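You operate a simulated robot arm through the tools that you are given. There is no shell and no other tool.

You run a simulated robot arm. Do the job below in one go: nothing can be reset, and whatever is moved stays where it is left.

Task
Pump 3 strokes of grease into block No 65 and put it back.
Fine: bearing block in the yellow cradle, yellow lever down on it, pump the black lever, yellow lever up after. Set down upright: what you pick out.

It is judged by the outcome, as a careful person would: the job done as asked, and still so three seconds after it is handed in. It fails if anything else is knocked over, pushed out of place, dropped, spilled or broken.

Robot
A 6-joint arm with a two-finger parallel gripper, fixed in place. Base frame: the origin is at the foot of the arm, x ahead of it, y to its left, z up; the work surface is at about z = 880. Units: mm, degrees, N and s.
Its first joint turns from -166.0 to 166.0 degrees. Payload 3.91 kg.
Tool frame: the origin (TCP) lies between the finger pads and is the grasp point; the fingertips stand 30 mm ahead of it; z points along the fingers, y is the line along which they close. Largest opening 110 mm; finger width 20, thickness 10; the body of the gripper, 48 by 112 mm, starts 55 mm behind the TCP.
Orientation is that of the tool frame in the base frame, as [roll, pitch, yaw] about the fixed x, y, z axes, in that order (R = Rz(yaw) Ry(pitch) Rx(roll)). With the fingers straight down and closing along the base's y, the tool's x points along the base's -x, its y along +y and its z along -z.

Tools
- The arm moves only by the tool servo_tool. Its argument "deltas" is a list of rows, each a list of 3 entries, a list of its own where there are three numbers: the shift along the tool's x, y, z in mm, then the turn, a rotation vector about the tool's x, y, z in degrees, then the closure, from 0 (fully open) to 1 (shut). In form: [[[tx, ty, tz], [rx, ry, rz], gripper], ...]. A call has 1 to 20 rows; each row is the pose to reach, as a shift and turn from the pose commanded when the call began, along the tool's axes at that moment. A row lasts 0.2 s, in which the tool goes at most 50 mm and 8.6 degrees; a call with a longer step from one row to the next is refused whole, and so is a gripper value outside its range. A pose out of reach is approached as far as the arm can. The call stops where the force on the tool passes 90 N (or 10 N more than at its start, if that is more) or the arm is blocked; 0.2 s more then pass. Each finger travels about 108 mm/s and halts on what it meets, pressing with about 43 N; the grip force reading is that of the motor and also rises with nothing between the fingers. The clock runs only during rows and for 0.2 s after the last one: add rows that repeat a pose to give the fingers time. It gives the time, the measured TCP pose, the force on the tool (base axes), the opening and the grip force at its end, in the units of the frame above (readings bear some noise), with the torque about the TCP (base axes, N m) and any sound that the robot's microphone picked up, and new pictures: "views" is both (left out), scene, wrist or none.
- Cameras (640 x 400 px; columns grow to the right, rows downward): "scene" is fixed at [49.5, -498.4, 1486.7]; the picture's right is [0.31, -0.95, 0.00], its down [-0.68, -0.22, -0.70] and it looks along [0.67, 0.22, -0.71] (base axes); focal length 263 px, centre (320, 200). "wrist" rides on the gripper at [72, 17, -103] in the tool frame; the picture's right is [-0.23, 0.97, 0.00], its down [-0.76, -0.18, -0.62] and it looks along [-0.61, -0.14, 0.78] (tool axes); focal length 222 px, centre (320, 200). There is no depth. A picture from a camera that has moved, and an enlarged one, comes with that camera's place and axes in the base frame and with its lens.
- inspect(camera, box): a new picture of the part [left, top, right, bottom] of that camera's present view, enlarged. It takes no simulated time.
- close_job(): hands the job in; it is judged then, once.

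Places have to be worked out from the pictures, the camera data and where the tool is seen. Open the gripper and draw the arm clear of the work before you hand the job in, unless the task says otherwise.

The tools are called after "Call:" by a JSON object that holds its "fn" and its "kwargs". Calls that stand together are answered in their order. servo_tool: Moves the arm, as the interface text tells. Its arguments: {"type":"object","properties":{"deltas":{"type":"array"},"views":{"type":"string","enum":["both","scene","wrist","none"]}},"required":["deltas"]} The other tools are called the same way: inspect (camera, box) takes an enlarged picture of a part of a camera's view; close_job () hands the job in.

At the start:

```text
time_s: 0.0
eef_pos: [381.1, -519.1, 1273.2]
tcp_rot: [-179.8, 0.1, -179.9]
wrist_force: [0.8, -0.7, -0.3]
ft_torque: [-0.02, 0.0, 0.02]
finger_gap: 109.8
finger_force: 0.1
```

scene: 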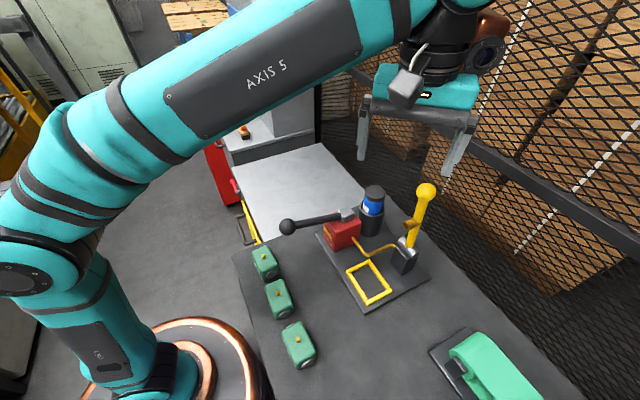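
wrist: 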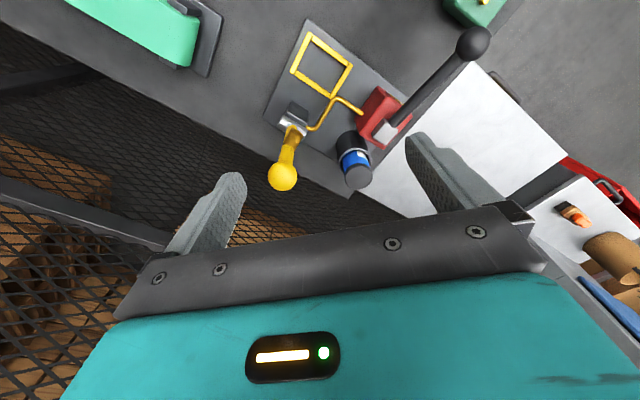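

I start by looking closely at the blocks and the greasing fixture before moving anything.

Call:
{"fn": "inspect", "kwargs": {"camera": "scene", "box": [230, 230, 330, 380]}}

Call:
{"fn": "inspect", "kwargs": {"camera": "scene", "box": [270, 170, 450, 320]}}

Call:
{"fn": "inspect", "kwargs": {"camera": "wrist", "box": [240, 0, 520, 200]}}

```text
2.67 times, centred on (280, 305) of scene
camera zoom: at [49.5, -498.4, 1486.7], right [0.31, -0.95, 0.0], down [-0.68, -0.22, -0.7], along [0.67, 0.22, -0.71], focal length 701 px, centre (427, -80)
```

zoom: 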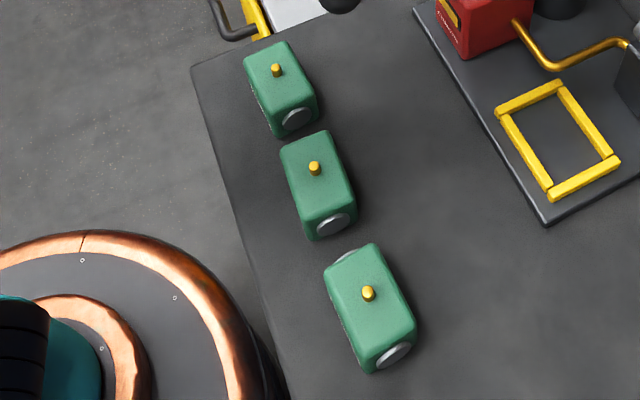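

```text
2.67 times, centred on (360, 245) of scene
camera zoom: at [49.5, -498.4, 1486.7], right [0.31, -0.95, 0.0], down [-0.68, -0.22, -0.7], along [0.67, 0.22, -0.71], focal length 701 px, centre (213, 80)
```

zoom: 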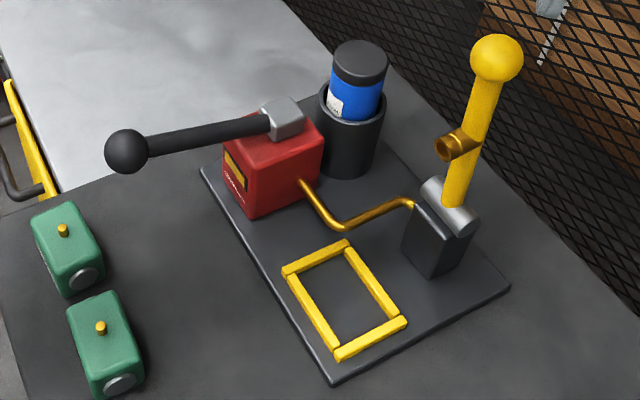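

```text
2.00 times, centred on (380, 100) of wrist
camera zoom: at [310.8, -500.6, 1376.6], right [0.23, 0.97, 0.0], down [0.76, -0.18, 0.62], along [0.61, -0.14, -0.78], focal length 444 px, centre (200, 400)
```

zoom: 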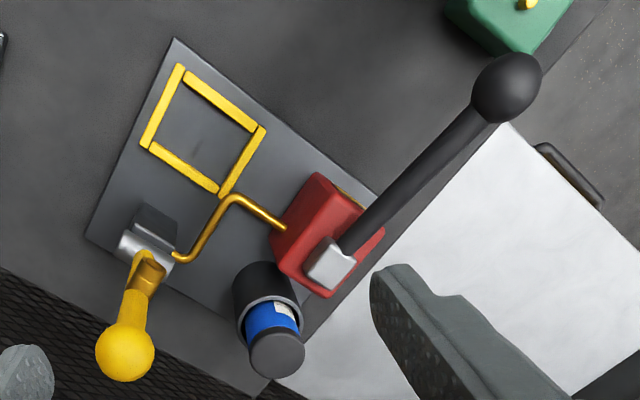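

The blocks stand near (332,-266), (259,-336) and (187,-409), with the fixture's cradle near (377,-515). I need the numbers, so I enlarge each block further.

Call:
{"fn": "inspect", "kwargs": {"camera": "scene", "box": [245, 235, 285, 285]}}

Call:
{"fn": "inspect", "kwargs": {"camera": "scene", "box": [255, 270, 300, 325]}}

Call:
{"fn": "inspect", "kwargs": {"camera": "scene", "box": [270, 315, 325, 375]}}

Call:
{"fn": "inspect", "kwargs": {"camera": "scene", "box": [310, 190, 380, 260]}}

```text
8.00 times, centred on (265, 260) of scene
camera zoom: at [49.5, -498.4, 1486.7], right [0.31, -0.95, 0.0], down [-0.68, -0.22, -0.7], along [0.67, 0.22, -0.71], focal length 2103 px, centre (760, -280)
```

zoom: 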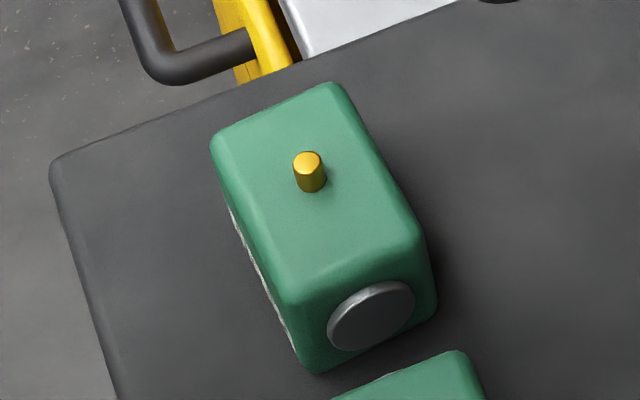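

```text
7.27 times, centred on (278, 298) of scene
camera zoom: at [49.5, -498.4, 1486.7], right [0.31, -0.95, 0.0], down [-0.68, -0.22, -0.7], along [0.67, 0.22, -0.71], focal length 1912 px, centre (629, -509)
```

zoom: 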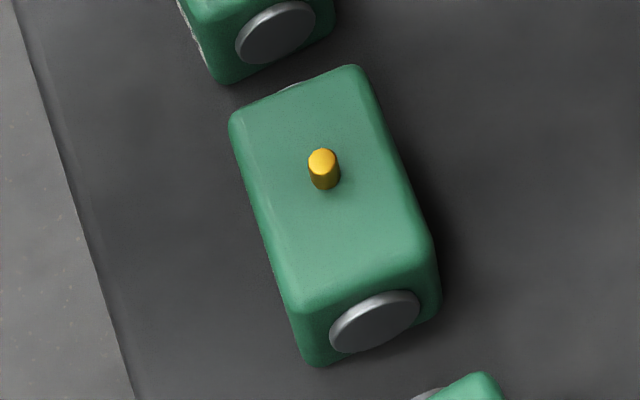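

```text
6.67 times, centred on (298, 345) of scene
camera zoom: at [49.5, -498.4, 1486.7], right [0.31, -0.95, 0.0], down [-0.68, -0.22, -0.7], along [0.67, 0.22, -0.71], focal length 1752 px, centre (470, -767)
```

zoom: 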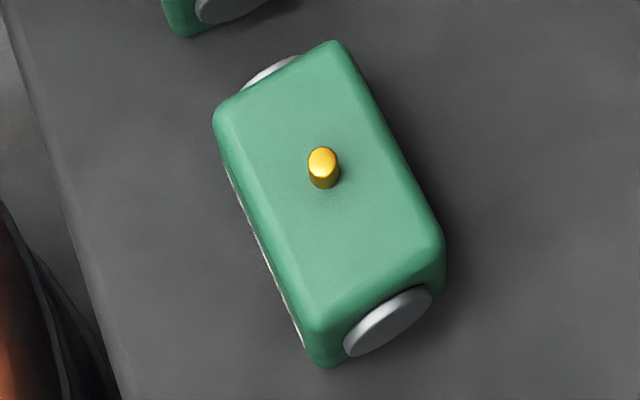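

```text
5.71 times, centred on (345, 225) of scene
camera zoom: at [49.5, -498.4, 1486.7], right [0.31, -0.95, 0.0], down [-0.68, -0.22, -0.7], along [0.67, 0.22, -0.71], focal length 1502 px, centre (177, 57)
```

zoom: 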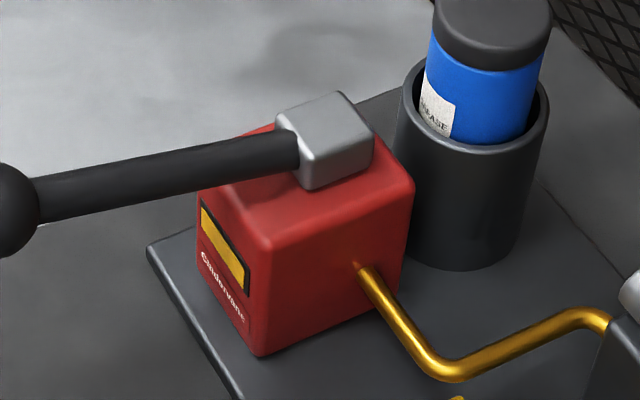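

The labels sit on the block faces turned toward the arm's base (the -x,+y side). I swing the wrist camera round to that side, staying high first.

Call:
{"fn": "servo_tool", "kwargs": {"deltas": [[[26, 34, 0], [0, 0, 4], 0], [[52, 68, 0], [0, 0, 8], 0], [[78, 102, 0], [0, 0, 12], 0], [[104, 136, 0], [0, 0, 16], 0], [[130, 170, 0], [0, 0, 20], 0], [[156, 204, 0], [0, 0, 24], 0], [[183, 238, 0], [0, 0, 29], 0], [[183, 238, 45], [0, 0, 29], 0], [[183, 238, 90], [0, 0, 29], 0], [[183, 238, 135], [0, 0, 29], 0], [[183, 238, 180], [0, 0, 29], 0]], "views": "both"}}

```text
time_s: 2.4
eef_pos: [199.6, -281.1, 1090.4]
tcp_rot: [-179.9, 0.0, 151.0]
wrist_force: [1.4, 0.8, 0.3]
ft_torque: [0.0, 0.0, 0.01]
finger_gap: 109.9
finger_force: 0.0
camera wrist: at [146.0, -230.8, 1194.7], right [0.67, 0.74, 0.0], down [0.58, -0.52, 0.62], along [0.46, -0.42, -0.78], focal length 222 px, centre (320, 200)
```

scene: 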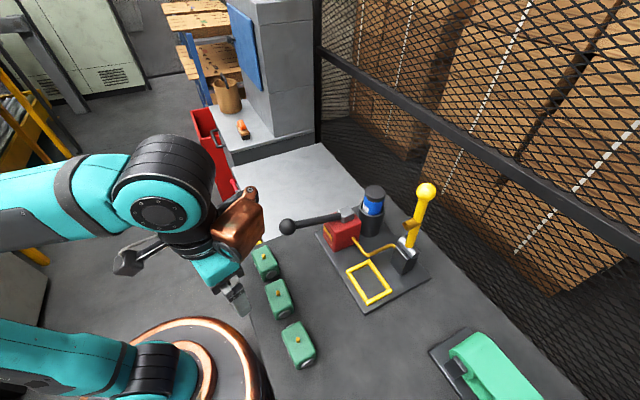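
wrist: 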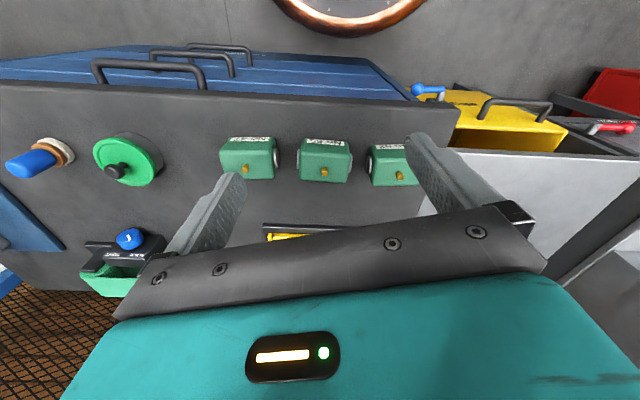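

The wrist camera now sees the labelled faces (the picture is upside down). I enlarge them to read the numbers.

Call:
{"fn": "inspect", "kwargs": {"camera": "wrist", "box": [215, 125, 285, 185]}}

Call:
{"fn": "inspect", "kwargs": {"camera": "wrist", "box": [290, 125, 360, 185]}}

Call:
{"fn": "inspect", "kwargs": {"camera": "wrist", "box": [355, 130, 425, 190]}}

Call:
{"fn": "inspect", "kwargs": {"camera": "wrist", "box": [0, 120, 200, 300]}}

```text
6.67 times, centred on (250, 155) of wrist
camera zoom: at [146.0, -230.8, 1194.7], right [0.67, 0.74, 0.0], down [0.58, -0.52, 0.62], along [0.46, -0.42, -0.78], focal length 1481 px, centre (787, 500)
```

zoom: 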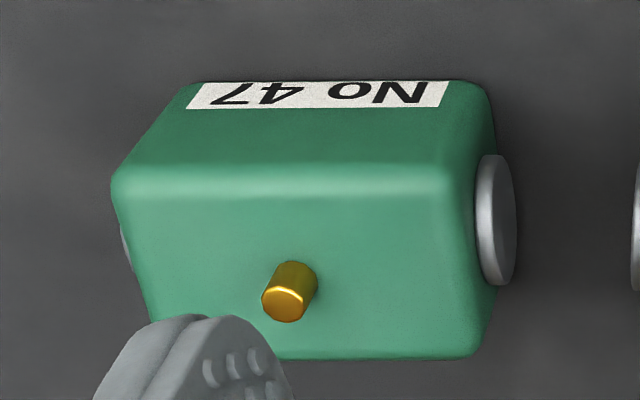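

```text
6.67 times, centred on (325, 155) of wrist
camera zoom: at [146.0, -230.8, 1194.7], right [0.67, 0.74, 0.0], down [0.58, -0.52, 0.62], along [0.46, -0.42, -0.78], focal length 1481 px, centre (287, 500)
```

zoom: 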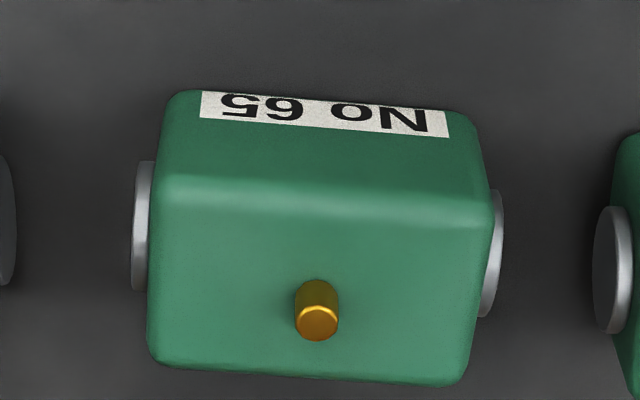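

```text
6.67 times, centred on (390, 160) of wrist
camera zoom: at [146.0, -230.8, 1194.7], right [0.67, 0.74, 0.0], down [0.58, -0.52, 0.62], along [0.46, -0.42, -0.78], focal length 1481 px, centre (-147, 467)
```

zoom: 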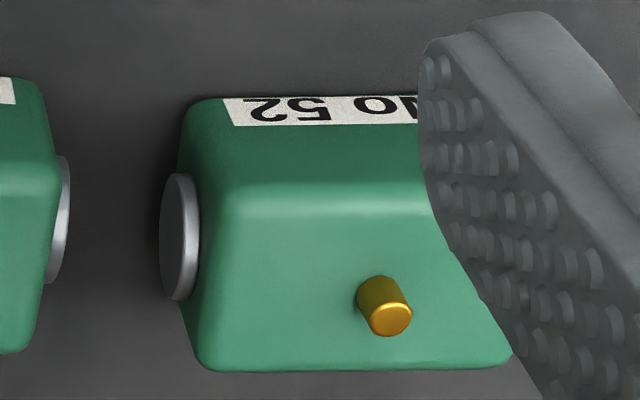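

```text
2.22 times, centred on (100, 210) of wrist
camera zoom: at [146.0, -230.8, 1194.7], right [0.67, 0.74, 0.0], down [0.58, -0.52, 0.62], along [0.46, -0.42, -0.78], focal length 494 px, centre (809, 178)
```

zoom: 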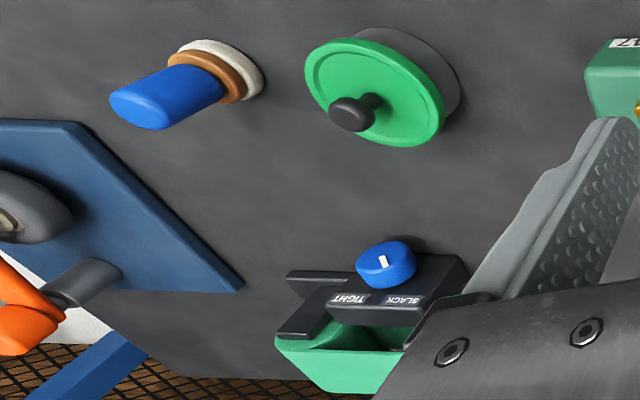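

The middle block is No 65 (47 on one side, 52 on the other). Triangulating puts it at about (266.5,-331.3), long axis at 44°, body top near z=929. I turn the gripper to close across its width and move above it, still high.

Call:
{"fn": "servo_tool", "kwargs": {"deltas": [[[-9, -1.3, 0], [0, 0, -8.1], 0], [[-18, -2.6, 0], [0, 0, -16.2], 0], [[-27, -3.9, 0], [0, 0, -24.3], 0.1], [[-36, -5, 0], [0, 0, -32.4], 0.2], [[-45, -6.3, 0], [0, 0, -40.5], 0.3], [[-54, -7.6, 0], [0, 0, -48.6], 0.35], [[-64, -9, 0], [0, 0, -56.7], 0.35], [[-74, -10.3, 0], [0, 0, -64.8], 0.35], [[-82.8, -11.5, 0], [0, 0, -73], 0.35], [[-82.8, -11.5, 30], [0, 0, -73], 0.35]], "views": "both"}}

```text
time_s: 4.6
eef_pos: [267.4, -330.2, 1065.3]
tcp_rot: [-179.9, -0.2, -135.9]
wrist_force: [-0.1, 0.1, 0.0]
ft_torque: [-0.03, -0.03, 0.01]
finger_gap: 71.6
finger_force: 0.1
camera wrist: at [204.1, -368.3, 1168.1], right [-0.51, 0.86, 0.0], down [0.67, 0.4, 0.62], along [0.53, 0.32, -0.78], focal length 222 px, centre (320, 200)
```

scene: 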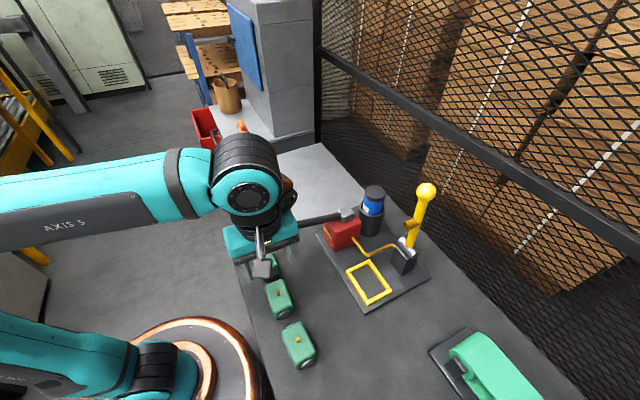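
wrist: 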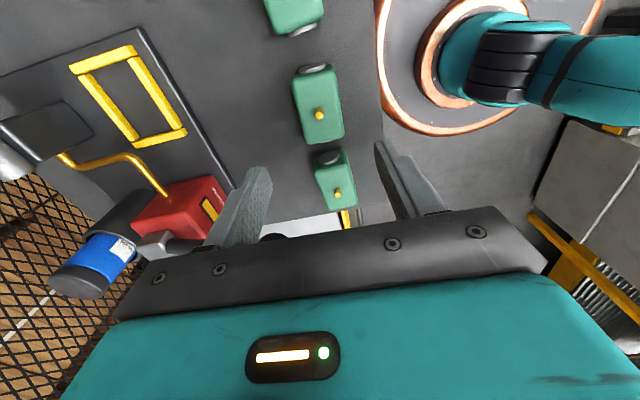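

The gripper is aligned above block 65. I enlarge the block and the cradle from this new viewpoint to refine their positions and heights.

Call:
{"fn": "inspect", "kwargs": {"camera": "wrist", "box": [270, 50, 370, 160]}}

Call:
{"fn": "inspect", "kwargs": {"camera": "wrist", "box": [40, 20, 220, 180]}}

Call:
{"fn": "inspect", "kwargs": {"camera": "scene", "box": [390, 170, 450, 290]}}

Call:
{"fn": "inspect", "kwargs": {"camera": "scene", "box": [330, 250, 410, 315]}}

```text
3.64 times, centred on (320, 105) of wrist
camera zoom: at [204.1, -368.3, 1168.1], right [-0.51, 0.86, 0.0], down [0.67, 0.4, 0.62], along [0.53, 0.32, -0.78], focal length 808 px, centre (320, 546)
```

zoom: 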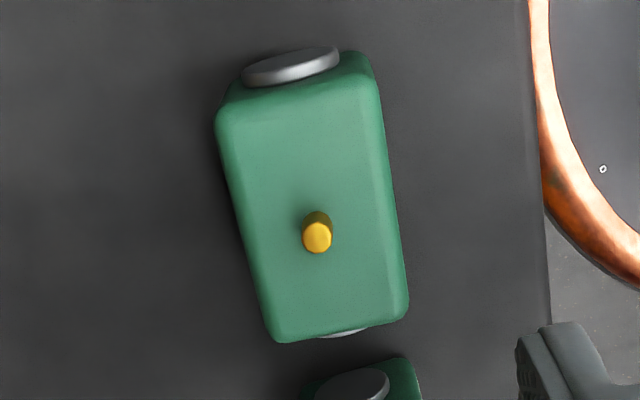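

```text
2.50 times, centred on (130, 100) of wrist
camera zoom: at [204.1, -368.3, 1168.1], right [-0.51, 0.86, 0.0], down [0.67, 0.4, 0.62], along [0.53, 0.32, -0.78], focal length 555 px, centre (795, 450)
```

zoom: 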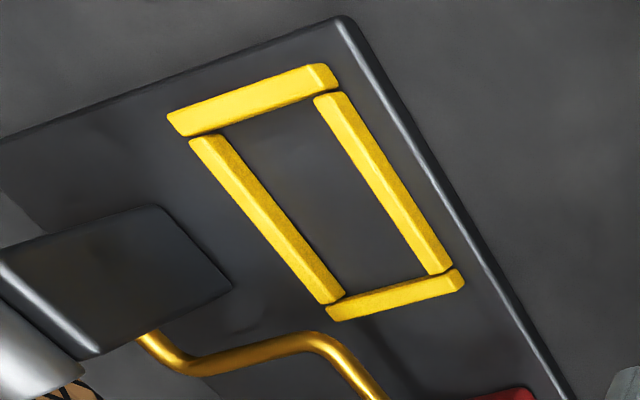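

```text
3.33 times, centred on (420, 230) of scene
camera zoom: at [49.5, -498.4, 1486.7], right [0.31, -0.95, 0.0], down [-0.68, -0.22, -0.7], along [0.67, 0.22, -0.71], focal length 876 px, centre (-13, 100)
```

zoom: 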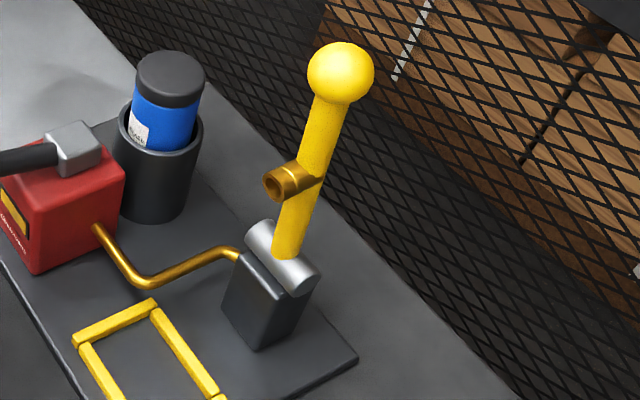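

```text
6.15 times, centred on (370, 282) of scene
camera zoom: at [49.5, -498.4, 1486.7], right [0.31, -0.95, 0.0], down [-0.68, -0.22, -0.7], along [0.67, 0.22, -0.71], focal length 1618 px, centre (12, -308)
```

zoom: 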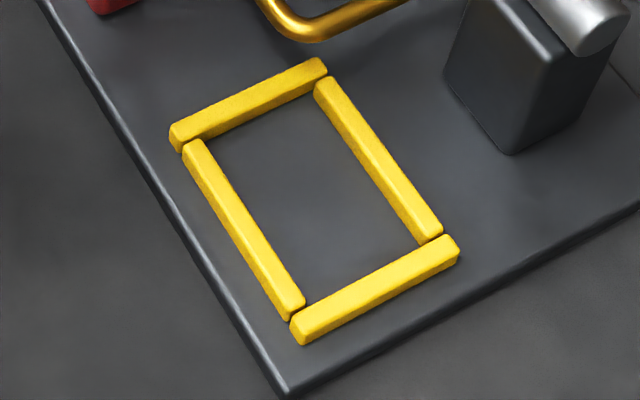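

The coupler on the raised yellow lever overhangs the cradle side, so a vertical gripper body could hit it. I will grip the block with the tool leaned 30° about the closing axis; I lean now, above block 65.

Call:
{"fn": "servo_tool", "kwargs": {"deltas": [[[2, 0, 10], [0, -6, 0], 0.35], [[4, 0, 20], [0, -12, 0], 0.35], [[6, 0, 30], [0, -18, 0], 0.35], [[8, -0.2, 40], [0, -24, 0], 0.35], [[9, -0.4, 50], [0, -30, 0], 0.35], [[9, -0.4, 50], [0, -30, 0], 0.35]], "views": "both"}}

```text
time_s: 6.0
eef_pos: [260.3, -338.0, 1012.3]
tcp_rot: [-179.8, 29.9, -136.0]
wrist_force: [0.1, -0.1, -0.1]
ft_torque: [0.0, 0.0, -0.01]
finger_gap: 71.4
finger_force: 0.1
camera wrist: at [167.2, -404.6, 1066.4], right [-0.54, 0.84, 0.11], down [0.37, 0.12, 0.92], along [0.76, 0.53, -0.37], focal length 222 px, centre (320, 200)
```

scene: 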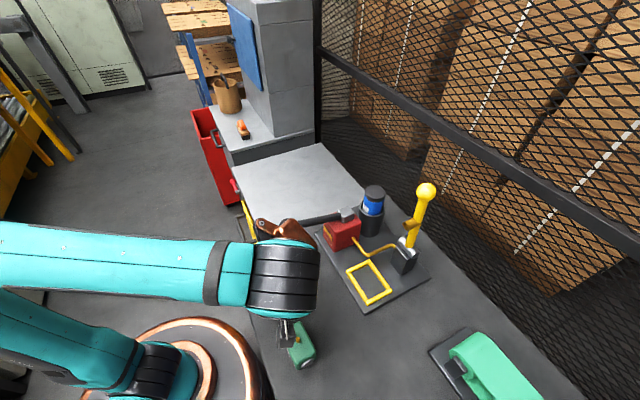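
wrist: 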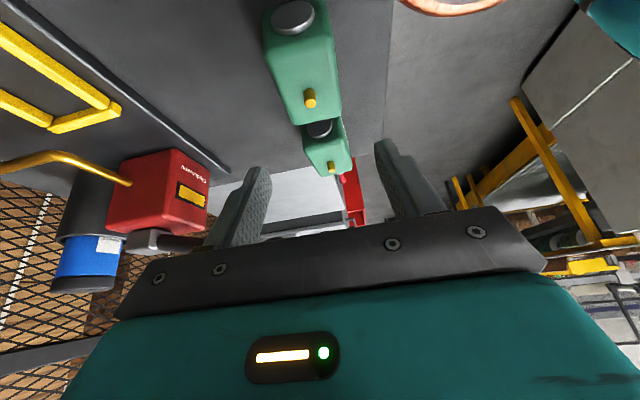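

Leaned 30°, block 65 lies between the fingers in the wrist view. I enlarge to check the alignment.

Call:
{"fn": "inspect", "kwargs": {"camera": "wrist", "box": [240, 0, 360, 180]}}

Call:
{"fn": "inspect", "kwargs": {"camera": "wrist", "box": [0, 0, 240, 280]}}

```text
2.22 times, centred on (300, 90) of wrist
camera zoom: at [167.2, -404.6, 1066.4], right [-0.54, 0.84, 0.11], down [0.37, 0.12, 0.92], along [0.76, 0.53, -0.37], focal length 494 px, centre (364, 444)
```

zoom: 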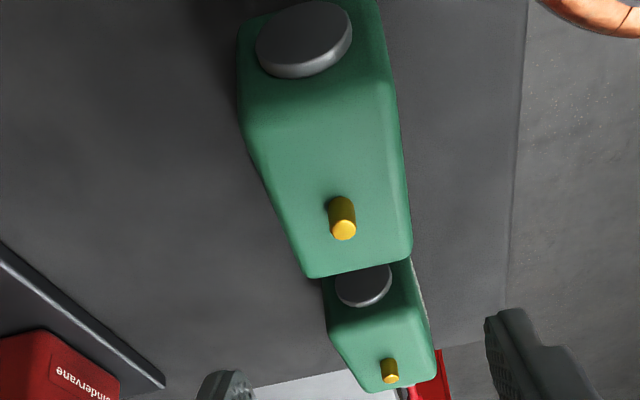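

```text
1.43 times, centred on (120, 140) of wrist
camera zoom: at [167.2, -404.6, 1066.4], right [-0.54, 0.84, 0.11], down [0.37, 0.12, 0.92], along [0.76, 0.53, -0.37], focal length 317 px, centre (606, 286)
```

zoom: 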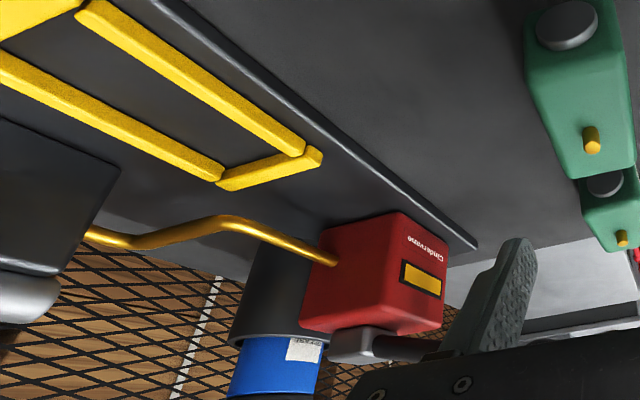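

Block 65 is centred between the fingers to within a millimetre or so. I descend straight down to the grip height (TCP z≈930, fingertips about 19 mm above the table).

Call:
{"fn": "servo_tool", "kwargs": {"deltas": [[[8, 0, 14.3], [0, 0, 0], 0.35], [[16, 0.1, 28.6], [0, 0, 0], 0.35], [[24, 0.1, 43], [0, 0, 0], 0.35], [[32, 0.2, 57.4], [0, 0, 0], 0.35], [[36, 0.2, 64.5], [0, 0, 0], 0.35], [[39.7, 0.2, 71.7], [0, 0, 0], 0.35], [[39.7, 0.2, 71.7], [0, 0, 0], 0.35]], "views": "both"}}

```text
time_s: 7.6
eef_pos: [260.7, -337.9, 931.6]
tcp_rot: [-179.8, 30.0, -135.9]
wrist_force: [-0.4, -1.1, 0.3]
ft_torque: [-0.01, 0.0, -0.03]
finger_gap: 71.7
finger_force: 0.2
camera wrist: at [168.1, -404.0, 984.0], right [-0.54, 0.84, 0.11], down [0.37, 0.12, 0.92], along [0.76, 0.53, -0.38], focal length 222 px, centre (320, 200)
```

scene: 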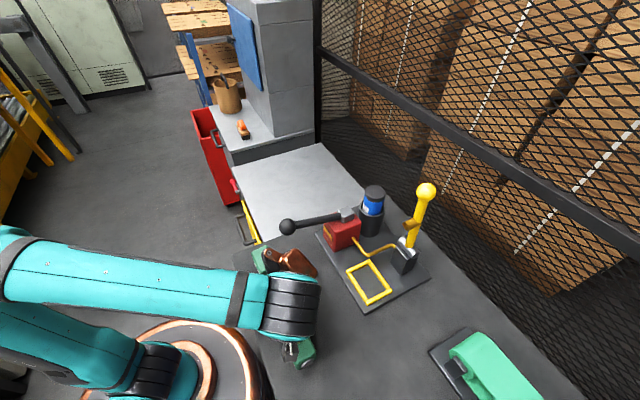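
wrist: 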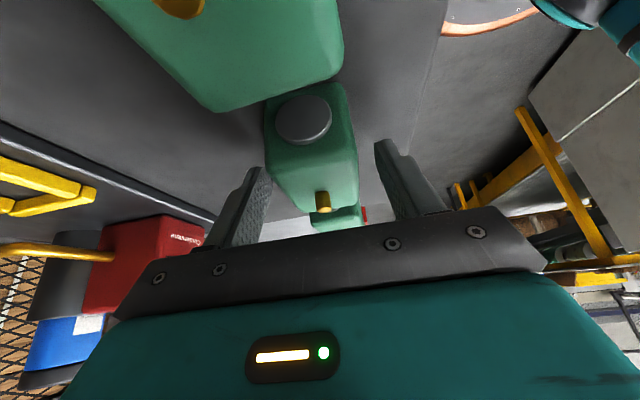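

Block 65 sits between the pads and all clearances look fine. I close the gripper on it.

Call:
{"fn": "servo_tool", "kwargs": {"deltas": [[[0, 0, 0], [0, 0, 0], 0.5], [[0, 0, 0], [0, 0, 0], 0.6], [[0, 0, 0], [0, 0, 0], 0.8], [[0, 0, 0], [0, 0, 0], 1.0], [[0, 0, 0], [0, 0, 0], 1.0]], "views": "both"}}

```text
time_s: 8.8
eef_pos: [260.2, -338.1, 929.9]
tcp_rot: [-179.8, 29.9, -135.9]
wrist_force: [0.5, -1.9, 0.1]
ft_torque: [-0.1, -0.08, -0.17]
finger_gap: 46.3
finger_force: 42.4
camera wrist: at [168.1, -404.0, 984.2], right [-0.54, 0.84, 0.11], down [0.37, 0.12, 0.92], along [0.76, 0.53, -0.38], focal length 222 px, centre (320, 200)
```

scene: 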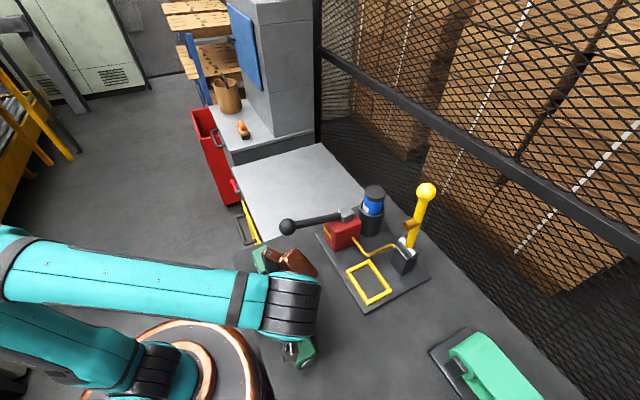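
wrist: 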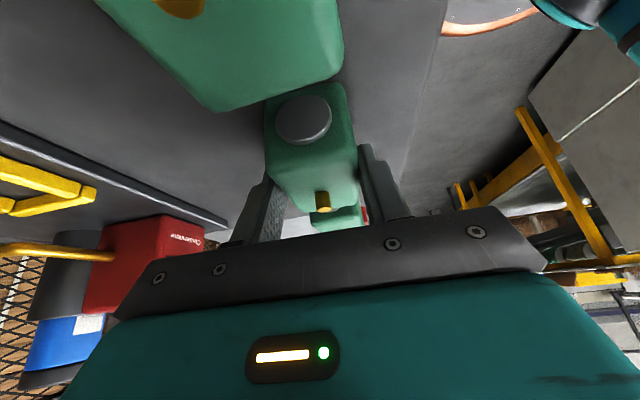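

The grip holds at a 46 mm gap. I lift straight up 60 mm and check the load.

Call:
{"fn": "servo_tool", "kwargs": {"deltas": [[[-2.5, 0, -4.3], [0, 0, 0], 1.0], [[-7.5, 0, -13], [0, 0, 0], 1.0], [[-15, 0, -26], [0, 0, 0], 1.0], [[-22.5, 0, -39], [0, 0, 0], 1.0], [[-30, 0, -52], [0, 0, 0], 1.0], [[-30, 0, -52], [0, 0, 0], 1.0]], "views": "both"}}

```text
time_s: 10.2
eef_pos: [259.3, -337.8, 988.9]
tcp_rot: [-179.9, 29.8, -135.9]
wrist_force: [-0.3, 0.9, -5.8]
ft_torque: [0.0, 0.02, -0.01]
finger_gap: 46.1
finger_force: 43.2
camera wrist: at [167.4, -403.5, 1043.2], right [-0.54, 0.84, 0.11], down [0.37, 0.12, 0.92], along [0.76, 0.53, -0.38], focal length 222 px, centre (320, 200)
```

scene: 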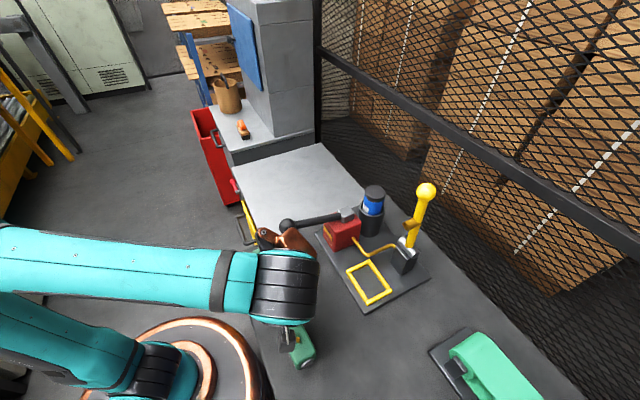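
wrist: 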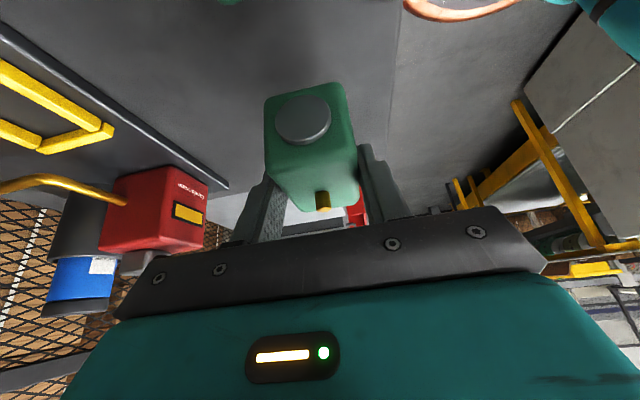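

Block 65 is held firmly (about 0.6 kg) and hangs upright. I carry it to a spot 60 mm short of the cradle on the near side, at the same height.

Call:
{"fn": "servo_tool", "kwargs": {"deltas": [[[4, -15, -2.4], [0, 0, 0], 1.0], [[11, -40, -6.4], [0, 0, 0], 1.0], [[18.5, -67.5, -10.7], [0, 0, 0], 1.0], [[26, -95, -15], [0, 0, 0], 1.0], [[33.5, -122, -19.4], [0, 0, 0], 1.0], [[39, -142, -22.5], [0, 0, 0], 1.0], [[41.1, -149.9, -23.8], [0, 0, 0], 1.0], [[41.1, -149.9, -23.8], [0, 0, 0], 1.0]], "views": "both"}}

```text
time_s: 12.0
eef_pos: [330.5, -477.7, 989.2]
tcp_rot: [-179.9, 30.0, -135.8]
wrist_force: [0.0, -0.5, -6.1]
ft_torque: [-0.03, 0.05, 0.02]
finger_gap: 45.6
finger_force: 43.3
camera wrist: at [237.2, -545.1, 1044.1], right [-0.54, 0.84, 0.11], down [0.37, 0.12, 0.92], along [0.76, 0.53, -0.38], focal length 222 px, centre (320, 200)
```

scene: 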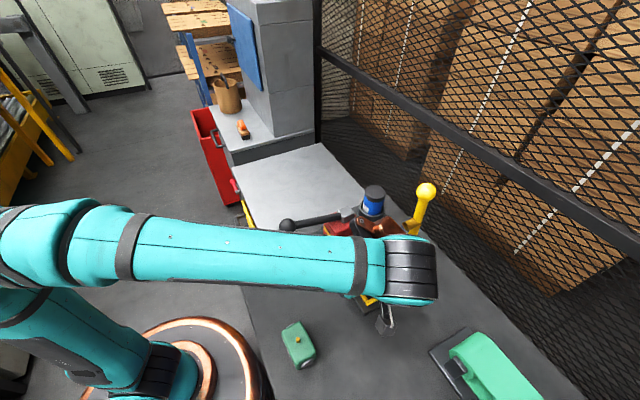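
wrist: 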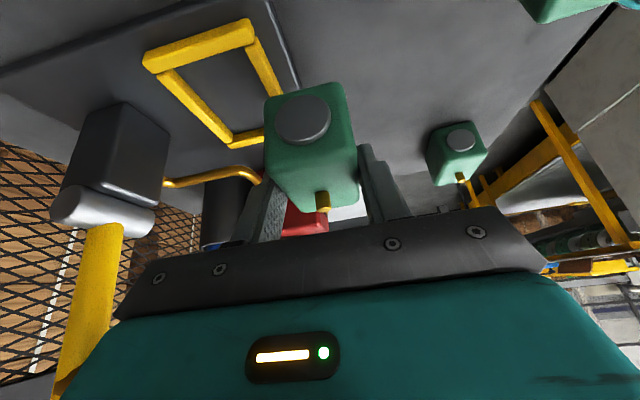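

The arm hides the cradle from the fixed camera, but the wrist camera shows the cradle, hinge post and held block well. I enlarge it to measure the cradle relative to the block.

Call:
{"fn": "inspect", "kwargs": {"camera": "wrist", "box": [130, 0, 310, 160]}}

Call:
{"fn": "inspect", "kwargs": {"camera": "wrist", "box": [240, 70, 380, 230]}}

Call:
{"fn": "inspect", "kwargs": {"camera": "wrist", "box": [0, 90, 200, 330]}}

```text
2.50 times, centred on (220, 80) of wrist
camera zoom: at [237.2, -545.1, 1044.1], right [-0.54, 0.84, 0.11], down [0.37, 0.12, 0.92], along [0.76, 0.53, -0.38], focal length 555 px, centre (570, 500)
```

zoom: 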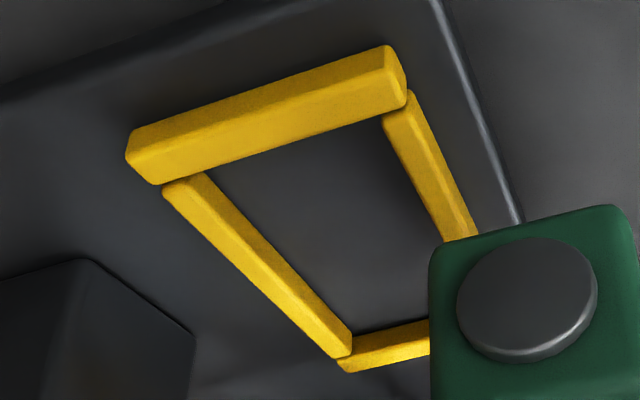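

```text
2.50 times, centred on (310, 150) of wrist
camera zoom: at [237.2, -545.1, 1044.1], right [-0.54, 0.84, 0.11], down [0.37, 0.12, 0.92], along [0.76, 0.53, -0.38], focal length 555 px, centre (345, 325)
```

zoom: 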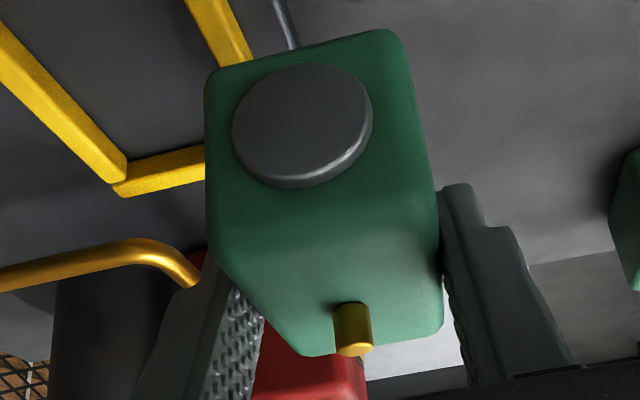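

```text
1.67 times, centred on (100, 210) of wrist
camera zoom: at [237.2, -545.1, 1044.1], right [-0.54, 0.84, 0.11], down [0.37, 0.12, 0.92], along [0.76, 0.53, -0.38], focal length 370 px, centre (687, 183)
```

zoom: 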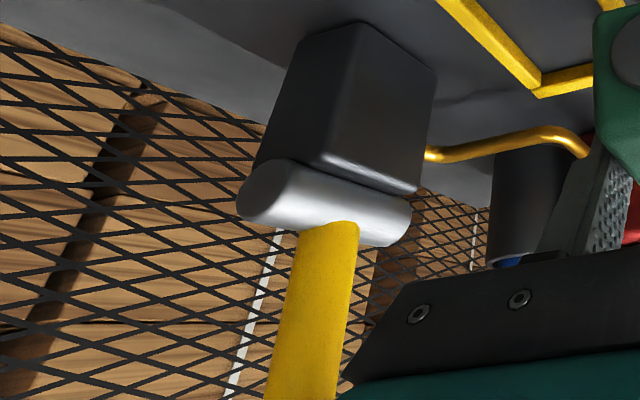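

From two wrist views the bars' tops come out at z≈907 and the plate at about 895, inner opening roughly 56×76 mm. I lower a little (block bottom ≈ 916, clear of the bars) and slide part of the way in, then look again.

Call:
{"fn": "servo_tool", "kwargs": {"deltas": [[[5.5, 0, 9.5], [0, 0, 0], 1.0], [[11, 0, 19], [0, 0, 0], 1.0], [[11.3, -8, 18.8], [0, 0, 0], 1.0], [[11.8, -20, 18.6], [0, 0, 0], 1.0], [[12.2, -32, 18.4], [0, 0, 0], 1.0], [[12.2, -32, 18.4], [0, 0, 0], 1.0]], "views": "both"}}

Call:
{"fn": "inspect", "kwargs": {"camera": "wrist", "box": [180, 20, 420, 180]}}

Call:
{"fn": "inspect", "kwargs": {"camera": "scene", "box": [340, 170, 460, 330]}}

```text
time_s: 13.4
eef_pos: [353.2, -501.7, 968.8]
tcp_rot: [-179.9, 29.9, -135.9]
wrist_force: [0.6, -0.1, -6.0]
ft_torque: [-0.03, 0.02, 0.0]
finger_gap: 45.8
finger_force: 42.9
camera wrist: at [258.7, -568.1, 1023.8], right [-0.54, 0.84, 0.11], down [0.37, 0.12, 0.92], along [0.76, 0.53, -0.38], focal length 222 px, centre (320, 200)
```

scene: 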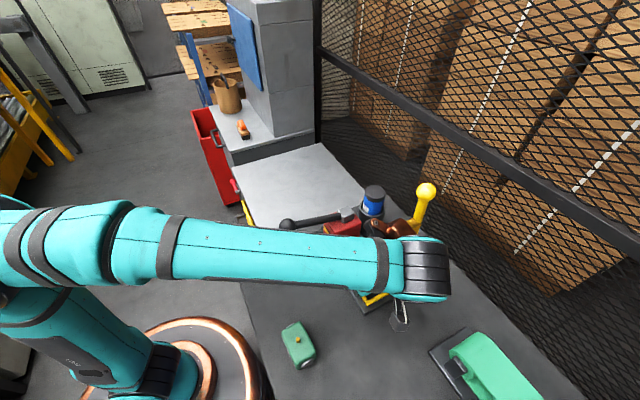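
wrist: 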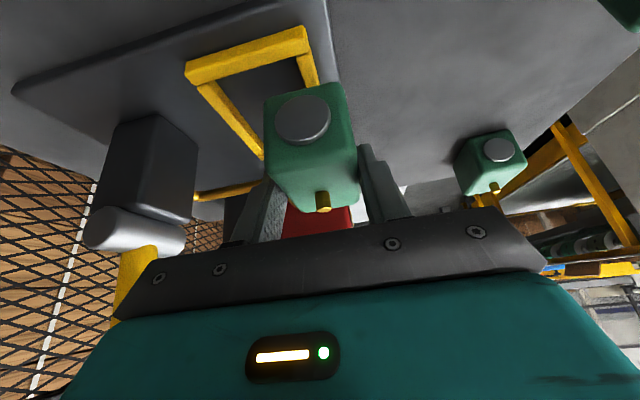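

```text
2.50 times, centred on (300, 100) of wrist
camera zoom: at [258.7, -568.1, 1023.8], right [-0.54, 0.84, 0.11], down [0.37, 0.12, 0.92], along [0.76, 0.53, -0.38], focal length 555 px, centre (370, 450)
```

zoom: 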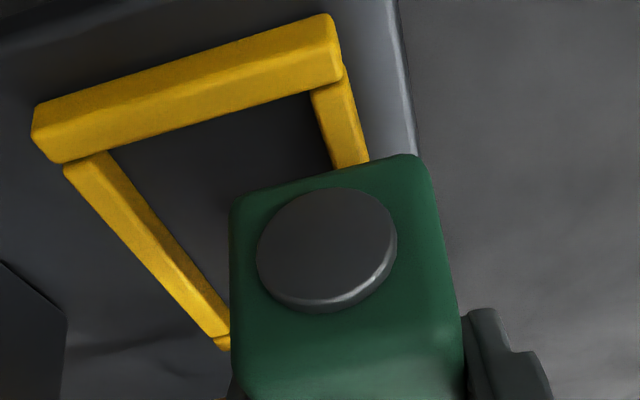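

```text
2.50 times, centred on (400, 250) of scene
camera zoom: at [49.5, -498.4, 1486.7], right [0.31, -0.95, 0.0], down [-0.68, -0.22, -0.7], along [0.67, 0.22, -0.71], focal length 657 px, centre (120, 75)
```

zoom: 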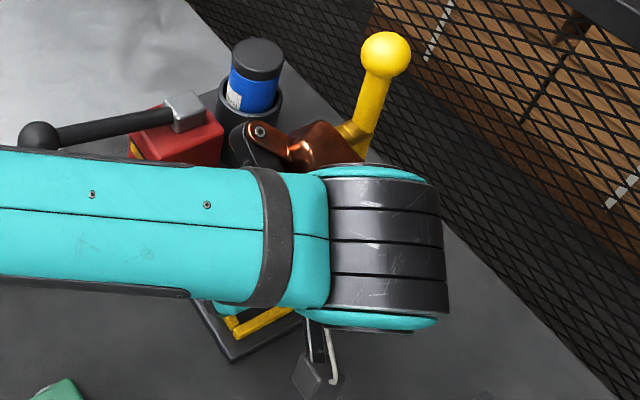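

Measuring from the last two wrist views: the cradle opening is centred near w-offset 26 mm farther, with about 5 mm clearance on each side of the block. I slide the rest of the way in small steps, watching force for any contact with the lever.

Call:
{"fn": "servo_tool", "kwargs": {"deltas": [[[0.2, -6.5, -0.1], [0, 0, 0], 1.0], [[0.5, -13, -0.3], [0, 0, 0], 1.0], [[0.7, -19.5, -0.4], [0, 0, 0], 1.0], [[0.9, -26, -0.5], [0, 0, 0], 1.0], [[0.9, -26, -0.5], [0, 0, 0], 1.0]], "views": "both"}}

Call:
{"fn": "inspect", "kwargs": {"camera": "wrist", "box": [210, 30, 370, 190]}}

Call:
{"fn": "inspect", "kwargs": {"camera": "scene", "box": [340, 170, 460, 330]}}

```text
time_s: 14.6
eef_pos: [369.9, -520.6, 968.5]
tcp_rot: [-180.0, 30.0, -135.9]
wrist_force: [0.2, 0.2, -5.5]
ft_torque: [-0.02, 0.01, -0.03]
finger_gap: 45.9
finger_force: 42.9
camera wrist: at [276.0, -587.9, 1022.9], right [-0.54, 0.84, 0.11], down [0.37, 0.12, 0.92], along [0.76, 0.53, -0.38], focal length 222 px, centre (320, 200)
```

scene: 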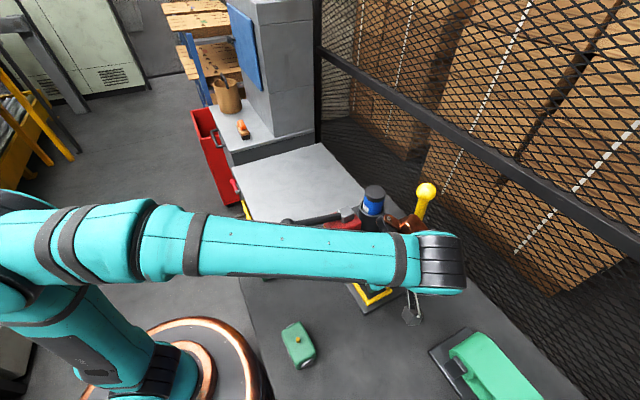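
wrist: 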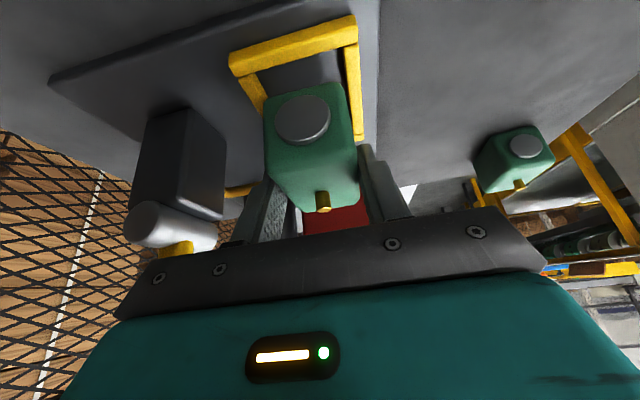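

```text
2.50 times, centred on (290, 110) of wrist
camera zoom: at [276.0, -587.9, 1022.9], right [-0.54, 0.84, 0.11], down [0.37, 0.12, 0.92], along [0.76, 0.53, -0.38], focal length 555 px, centre (395, 425)
```

zoom: 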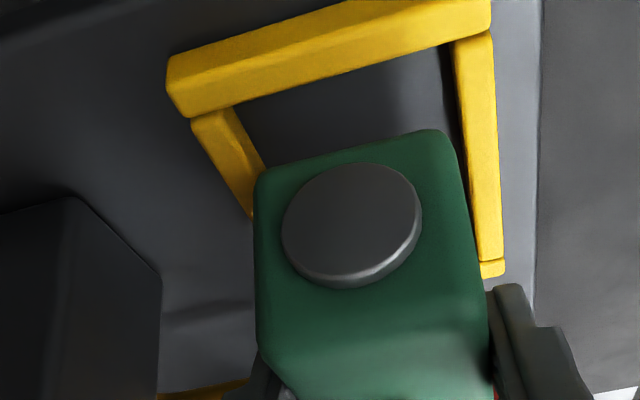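

```text
2.50 times, centred on (400, 250) of scene
camera zoom: at [49.5, -498.4, 1486.7], right [0.31, -0.95, 0.0], down [-0.68, -0.22, -0.7], along [0.67, 0.22, -0.71], focal length 657 px, centre (120, 75)
```

zoom: 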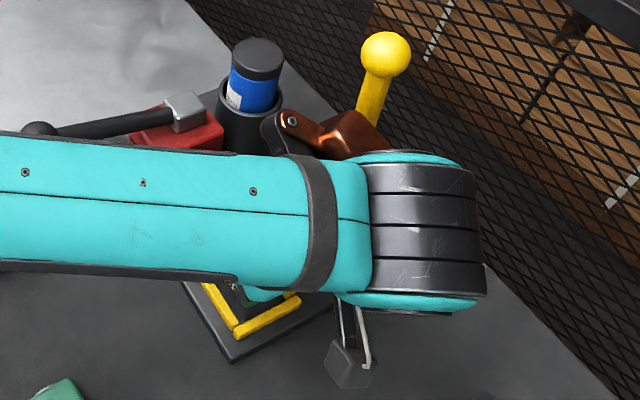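

No contact, and in the enlarged view the block is centred over the opening (about 5 mm gap at the near bar, centred sideways). I lower 18 mm gently.

Call:
{"fn": "servo_tool", "kwargs": {"deltas": [[[2, 0, 3.46], [0, 0, 0], 1.0], [[4, 0, 6.93], [0, 0, 0], 1.0], [[6, 0, 10.4], [0, 0, 0], 1.0], [[7.5, 0, 13], [0, 0, 0], 1.0], [[9, 0, 15.6], [0, 0, 0], 1.0], [[9, 0, 15.6], [0, 0, 0], 1.0]], "views": "both"}}

Call:
{"fn": "inspect", "kwargs": {"camera": "wrist", "box": [210, 20, 390, 180]}}

```text
time_s: 16.0
eef_pos: [369.1, -522.8, 949.9]
tcp_rot: [-179.9, 29.9, -135.8]
wrist_force: [-0.3, -0.1, -5.9]
ft_torque: [-0.03, 0.03, 0.01]
finger_gap: 45.7
finger_force: 42.9
camera wrist: at [275.7, -589.3, 1004.7], right [-0.54, 0.84, 0.11], down [0.37, 0.12, 0.92], along [0.76, 0.53, -0.38], focal length 222 px, centre (320, 200)
```

scene: 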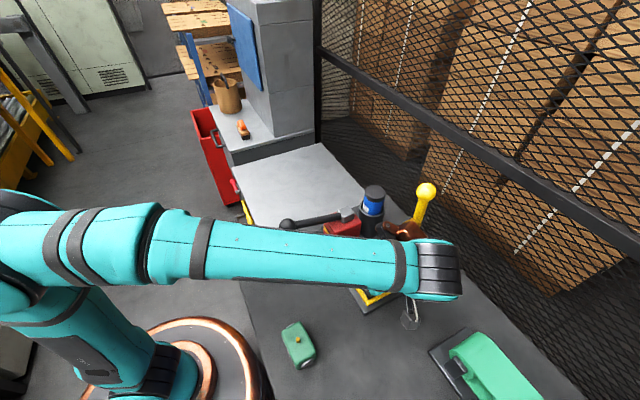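
wrist: 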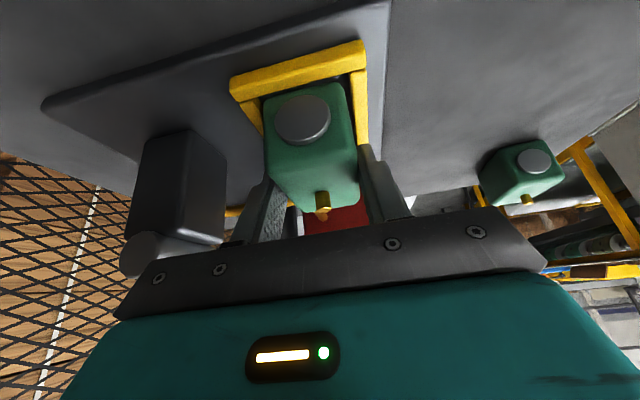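

```text
2.50 times, centred on (300, 100) of wrist
camera zoom: at [275.7, -589.3, 1004.7], right [-0.54, 0.84, 0.11], down [0.37, 0.12, 0.92], along [0.76, 0.53, -0.38], focal length 555 px, centre (370, 450)
```

zoom: 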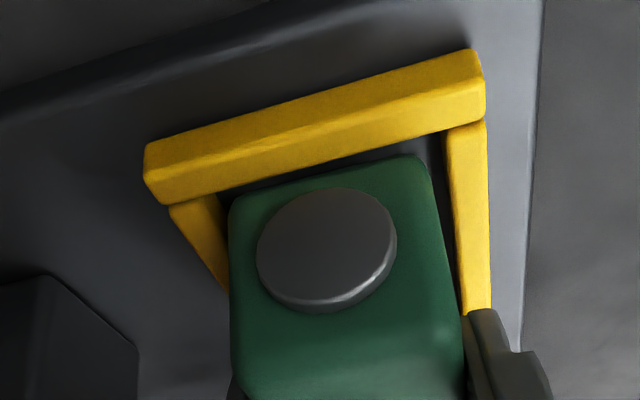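

The block bottom is now at about bar-top height and inside the opening, slightly biased (2–3 mm gap at the near bar). I shift it 1.5 mm inward and lower another 4 mm, watching the vertical force.

Call:
{"fn": "servo_tool", "kwargs": {"deltas": [[[-1.3, 0, 0.75], [0, 0, 0], 1.0], [[-0.3, 0, 2.5], [0, 0, 0], 1.0], [[0.7, 0, 4.2], [0, 0, 0], 1.0], [[0.7, 0, 4.2], [0, 0, 0], 1.0]], "views": "wrist"}}

```text
time_s: 17.0
eef_pos: [371.0, -520.5, 946.1]
tcp_rot: [-179.9, 29.9, -135.9]
wrist_force: [-0.5, 0.9, -5.8]
ft_torque: [-0.02, 0.02, 0.0]
finger_gap: 45.9
finger_force: 42.9
camera wrist: at [277.4, -587.4, 1000.5], right [-0.54, 0.84, 0.11], down [0.37, 0.12, 0.92], along [0.76, 0.53, -0.38], focal length 222 px, centre (320, 200)
```

wrist: 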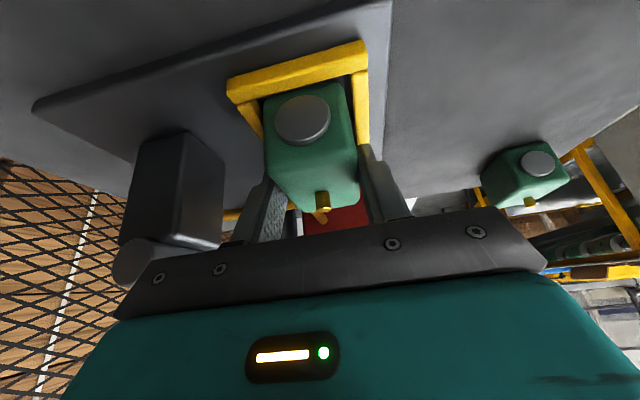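

No contact yet (force still just the block's weight). I continue down 3 mm.

Call:
{"fn": "servo_tool", "kwargs": {"deltas": [[[0.75, 0, 1.3], [0, 0, 0], 1.0], [[1.5, 0, 2.6], [0, 0, 0], 1.0], [[1.5, 0, 2.6], [0, 0, 0], 1.0]], "views": "wrist"}}

Call:
{"fn": "inspect", "kwargs": {"camera": "wrist", "box": [210, 20, 390, 180]}}

```text
time_s: 17.8
eef_pos: [371.6, -521.5, 943.3]
tcp_rot: [-179.9, 30.0, -135.9]
wrist_force: [-0.1, -0.2, -6.4]
ft_torque: [-0.04, 0.0, 0.0]
finger_gap: 45.6
finger_force: 42.3
camera wrist: at [277.4, -587.5, 997.3], right [-0.54, 0.84, 0.11], down [0.37, 0.12, 0.92], along [0.76, 0.53, -0.38], focal length 222 px, centre (320, 200)
```

wrist: 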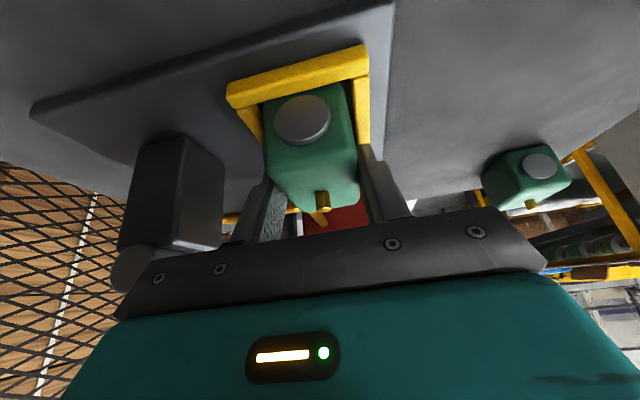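

```text
2.50 times, centred on (300, 100) of wrist
camera zoom: at [277.4, -587.5, 997.3], right [-0.54, 0.84, 0.11], down [0.37, 0.12, 0.92], along [0.76, 0.53, -0.38], focal length 555 px, centre (370, 450)
```

zoom: 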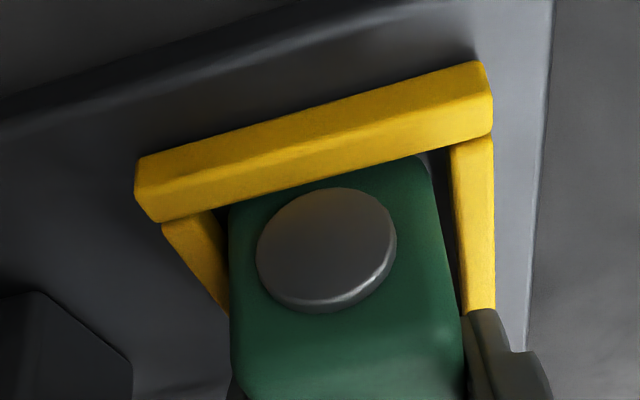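

The block's lower edge has dropped behind the bar, so it is inside the cradle. I keep lowering in 1 mm steps looking for contact.

Call:
{"fn": "servo_tool", "kwargs": {"deltas": [[[0.5, 0, 0.87], [0, 0, 0], 1.0], [[1.0, 0, 1.73], [0, 0, 0], 1.0], [[1.0, 0, 1.73], [0, 0, 0], 1.0]], "views": "none"}}

```text
time_s: 18.6
eef_pos: [370.7, -522.0, 941.7]
tcp_rot: [-179.8, 29.9, -136.0]
wrist_force: [0.8, 0.7, 2.3]
ft_torque: [0.21, 0.07, -0.04]
finger_gap: 45.9
finger_force: 42.5
```

Contact is felt: the block rests on the plate at TCP z≈941.5. I press a half millimetre more, open modestly, and let it settle.

Call:
{"fn": "servo_tool", "kwargs": {"deltas": [[[0.2, 0, 0.4], [0, 0, 0], 1.0], [[0.2, 0, 0.4], [0, 0, 0], 0.55], [[0.2, 0, 0.4], [0, 0, 0], 0.47], [[0.2, 0, 0.4], [0, 0, 0], 0.42], [[0.2, 0, 0.4], [0, 0, 0], 0.42]], "views": "wrist"}}

Call:
{"fn": "inspect", "kwargs": {"camera": "wrist", "box": [200, 20, 400, 240]}}

```text
time_s: 19.8
eef_pos: [368.5, -521.0, 941.3]
tcp_rot: [-179.8, 29.9, -135.9]
wrist_force: [-0.6, 0.3, -1.0]
ft_torque: [-0.04, 0.0, 0.01]
finger_gap: 63.8
finger_force: 0.1
camera wrist: at [277.0, -587.5, 995.3], right [-0.54, 0.84, 0.11], down [0.37, 0.12, 0.92], along [0.76, 0.53, -0.38], focal length 222 px, centre (320, 200)
```

wrist: 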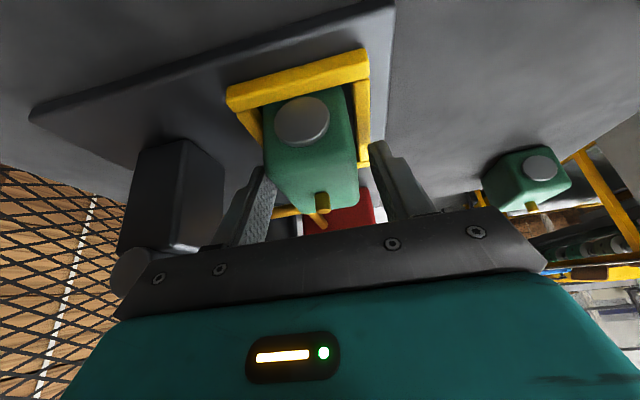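

```text
1.82 times, centred on (300, 130) of wrist
camera zoom: at [277.0, -587.5, 995.3], right [-0.54, 0.84, 0.11], down [0.37, 0.12, 0.92], along [0.76, 0.53, -0.38], focal length 404 px, centre (356, 327)
```

zoom: 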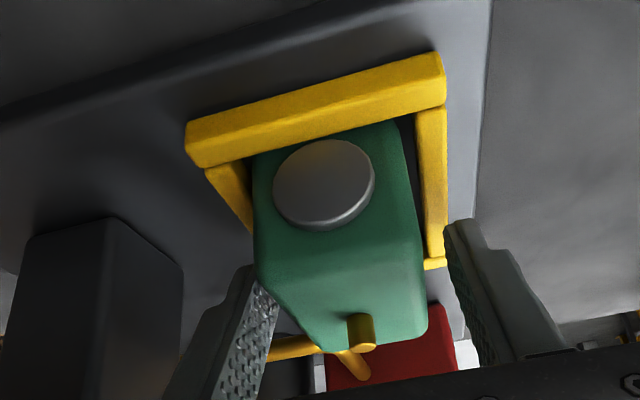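

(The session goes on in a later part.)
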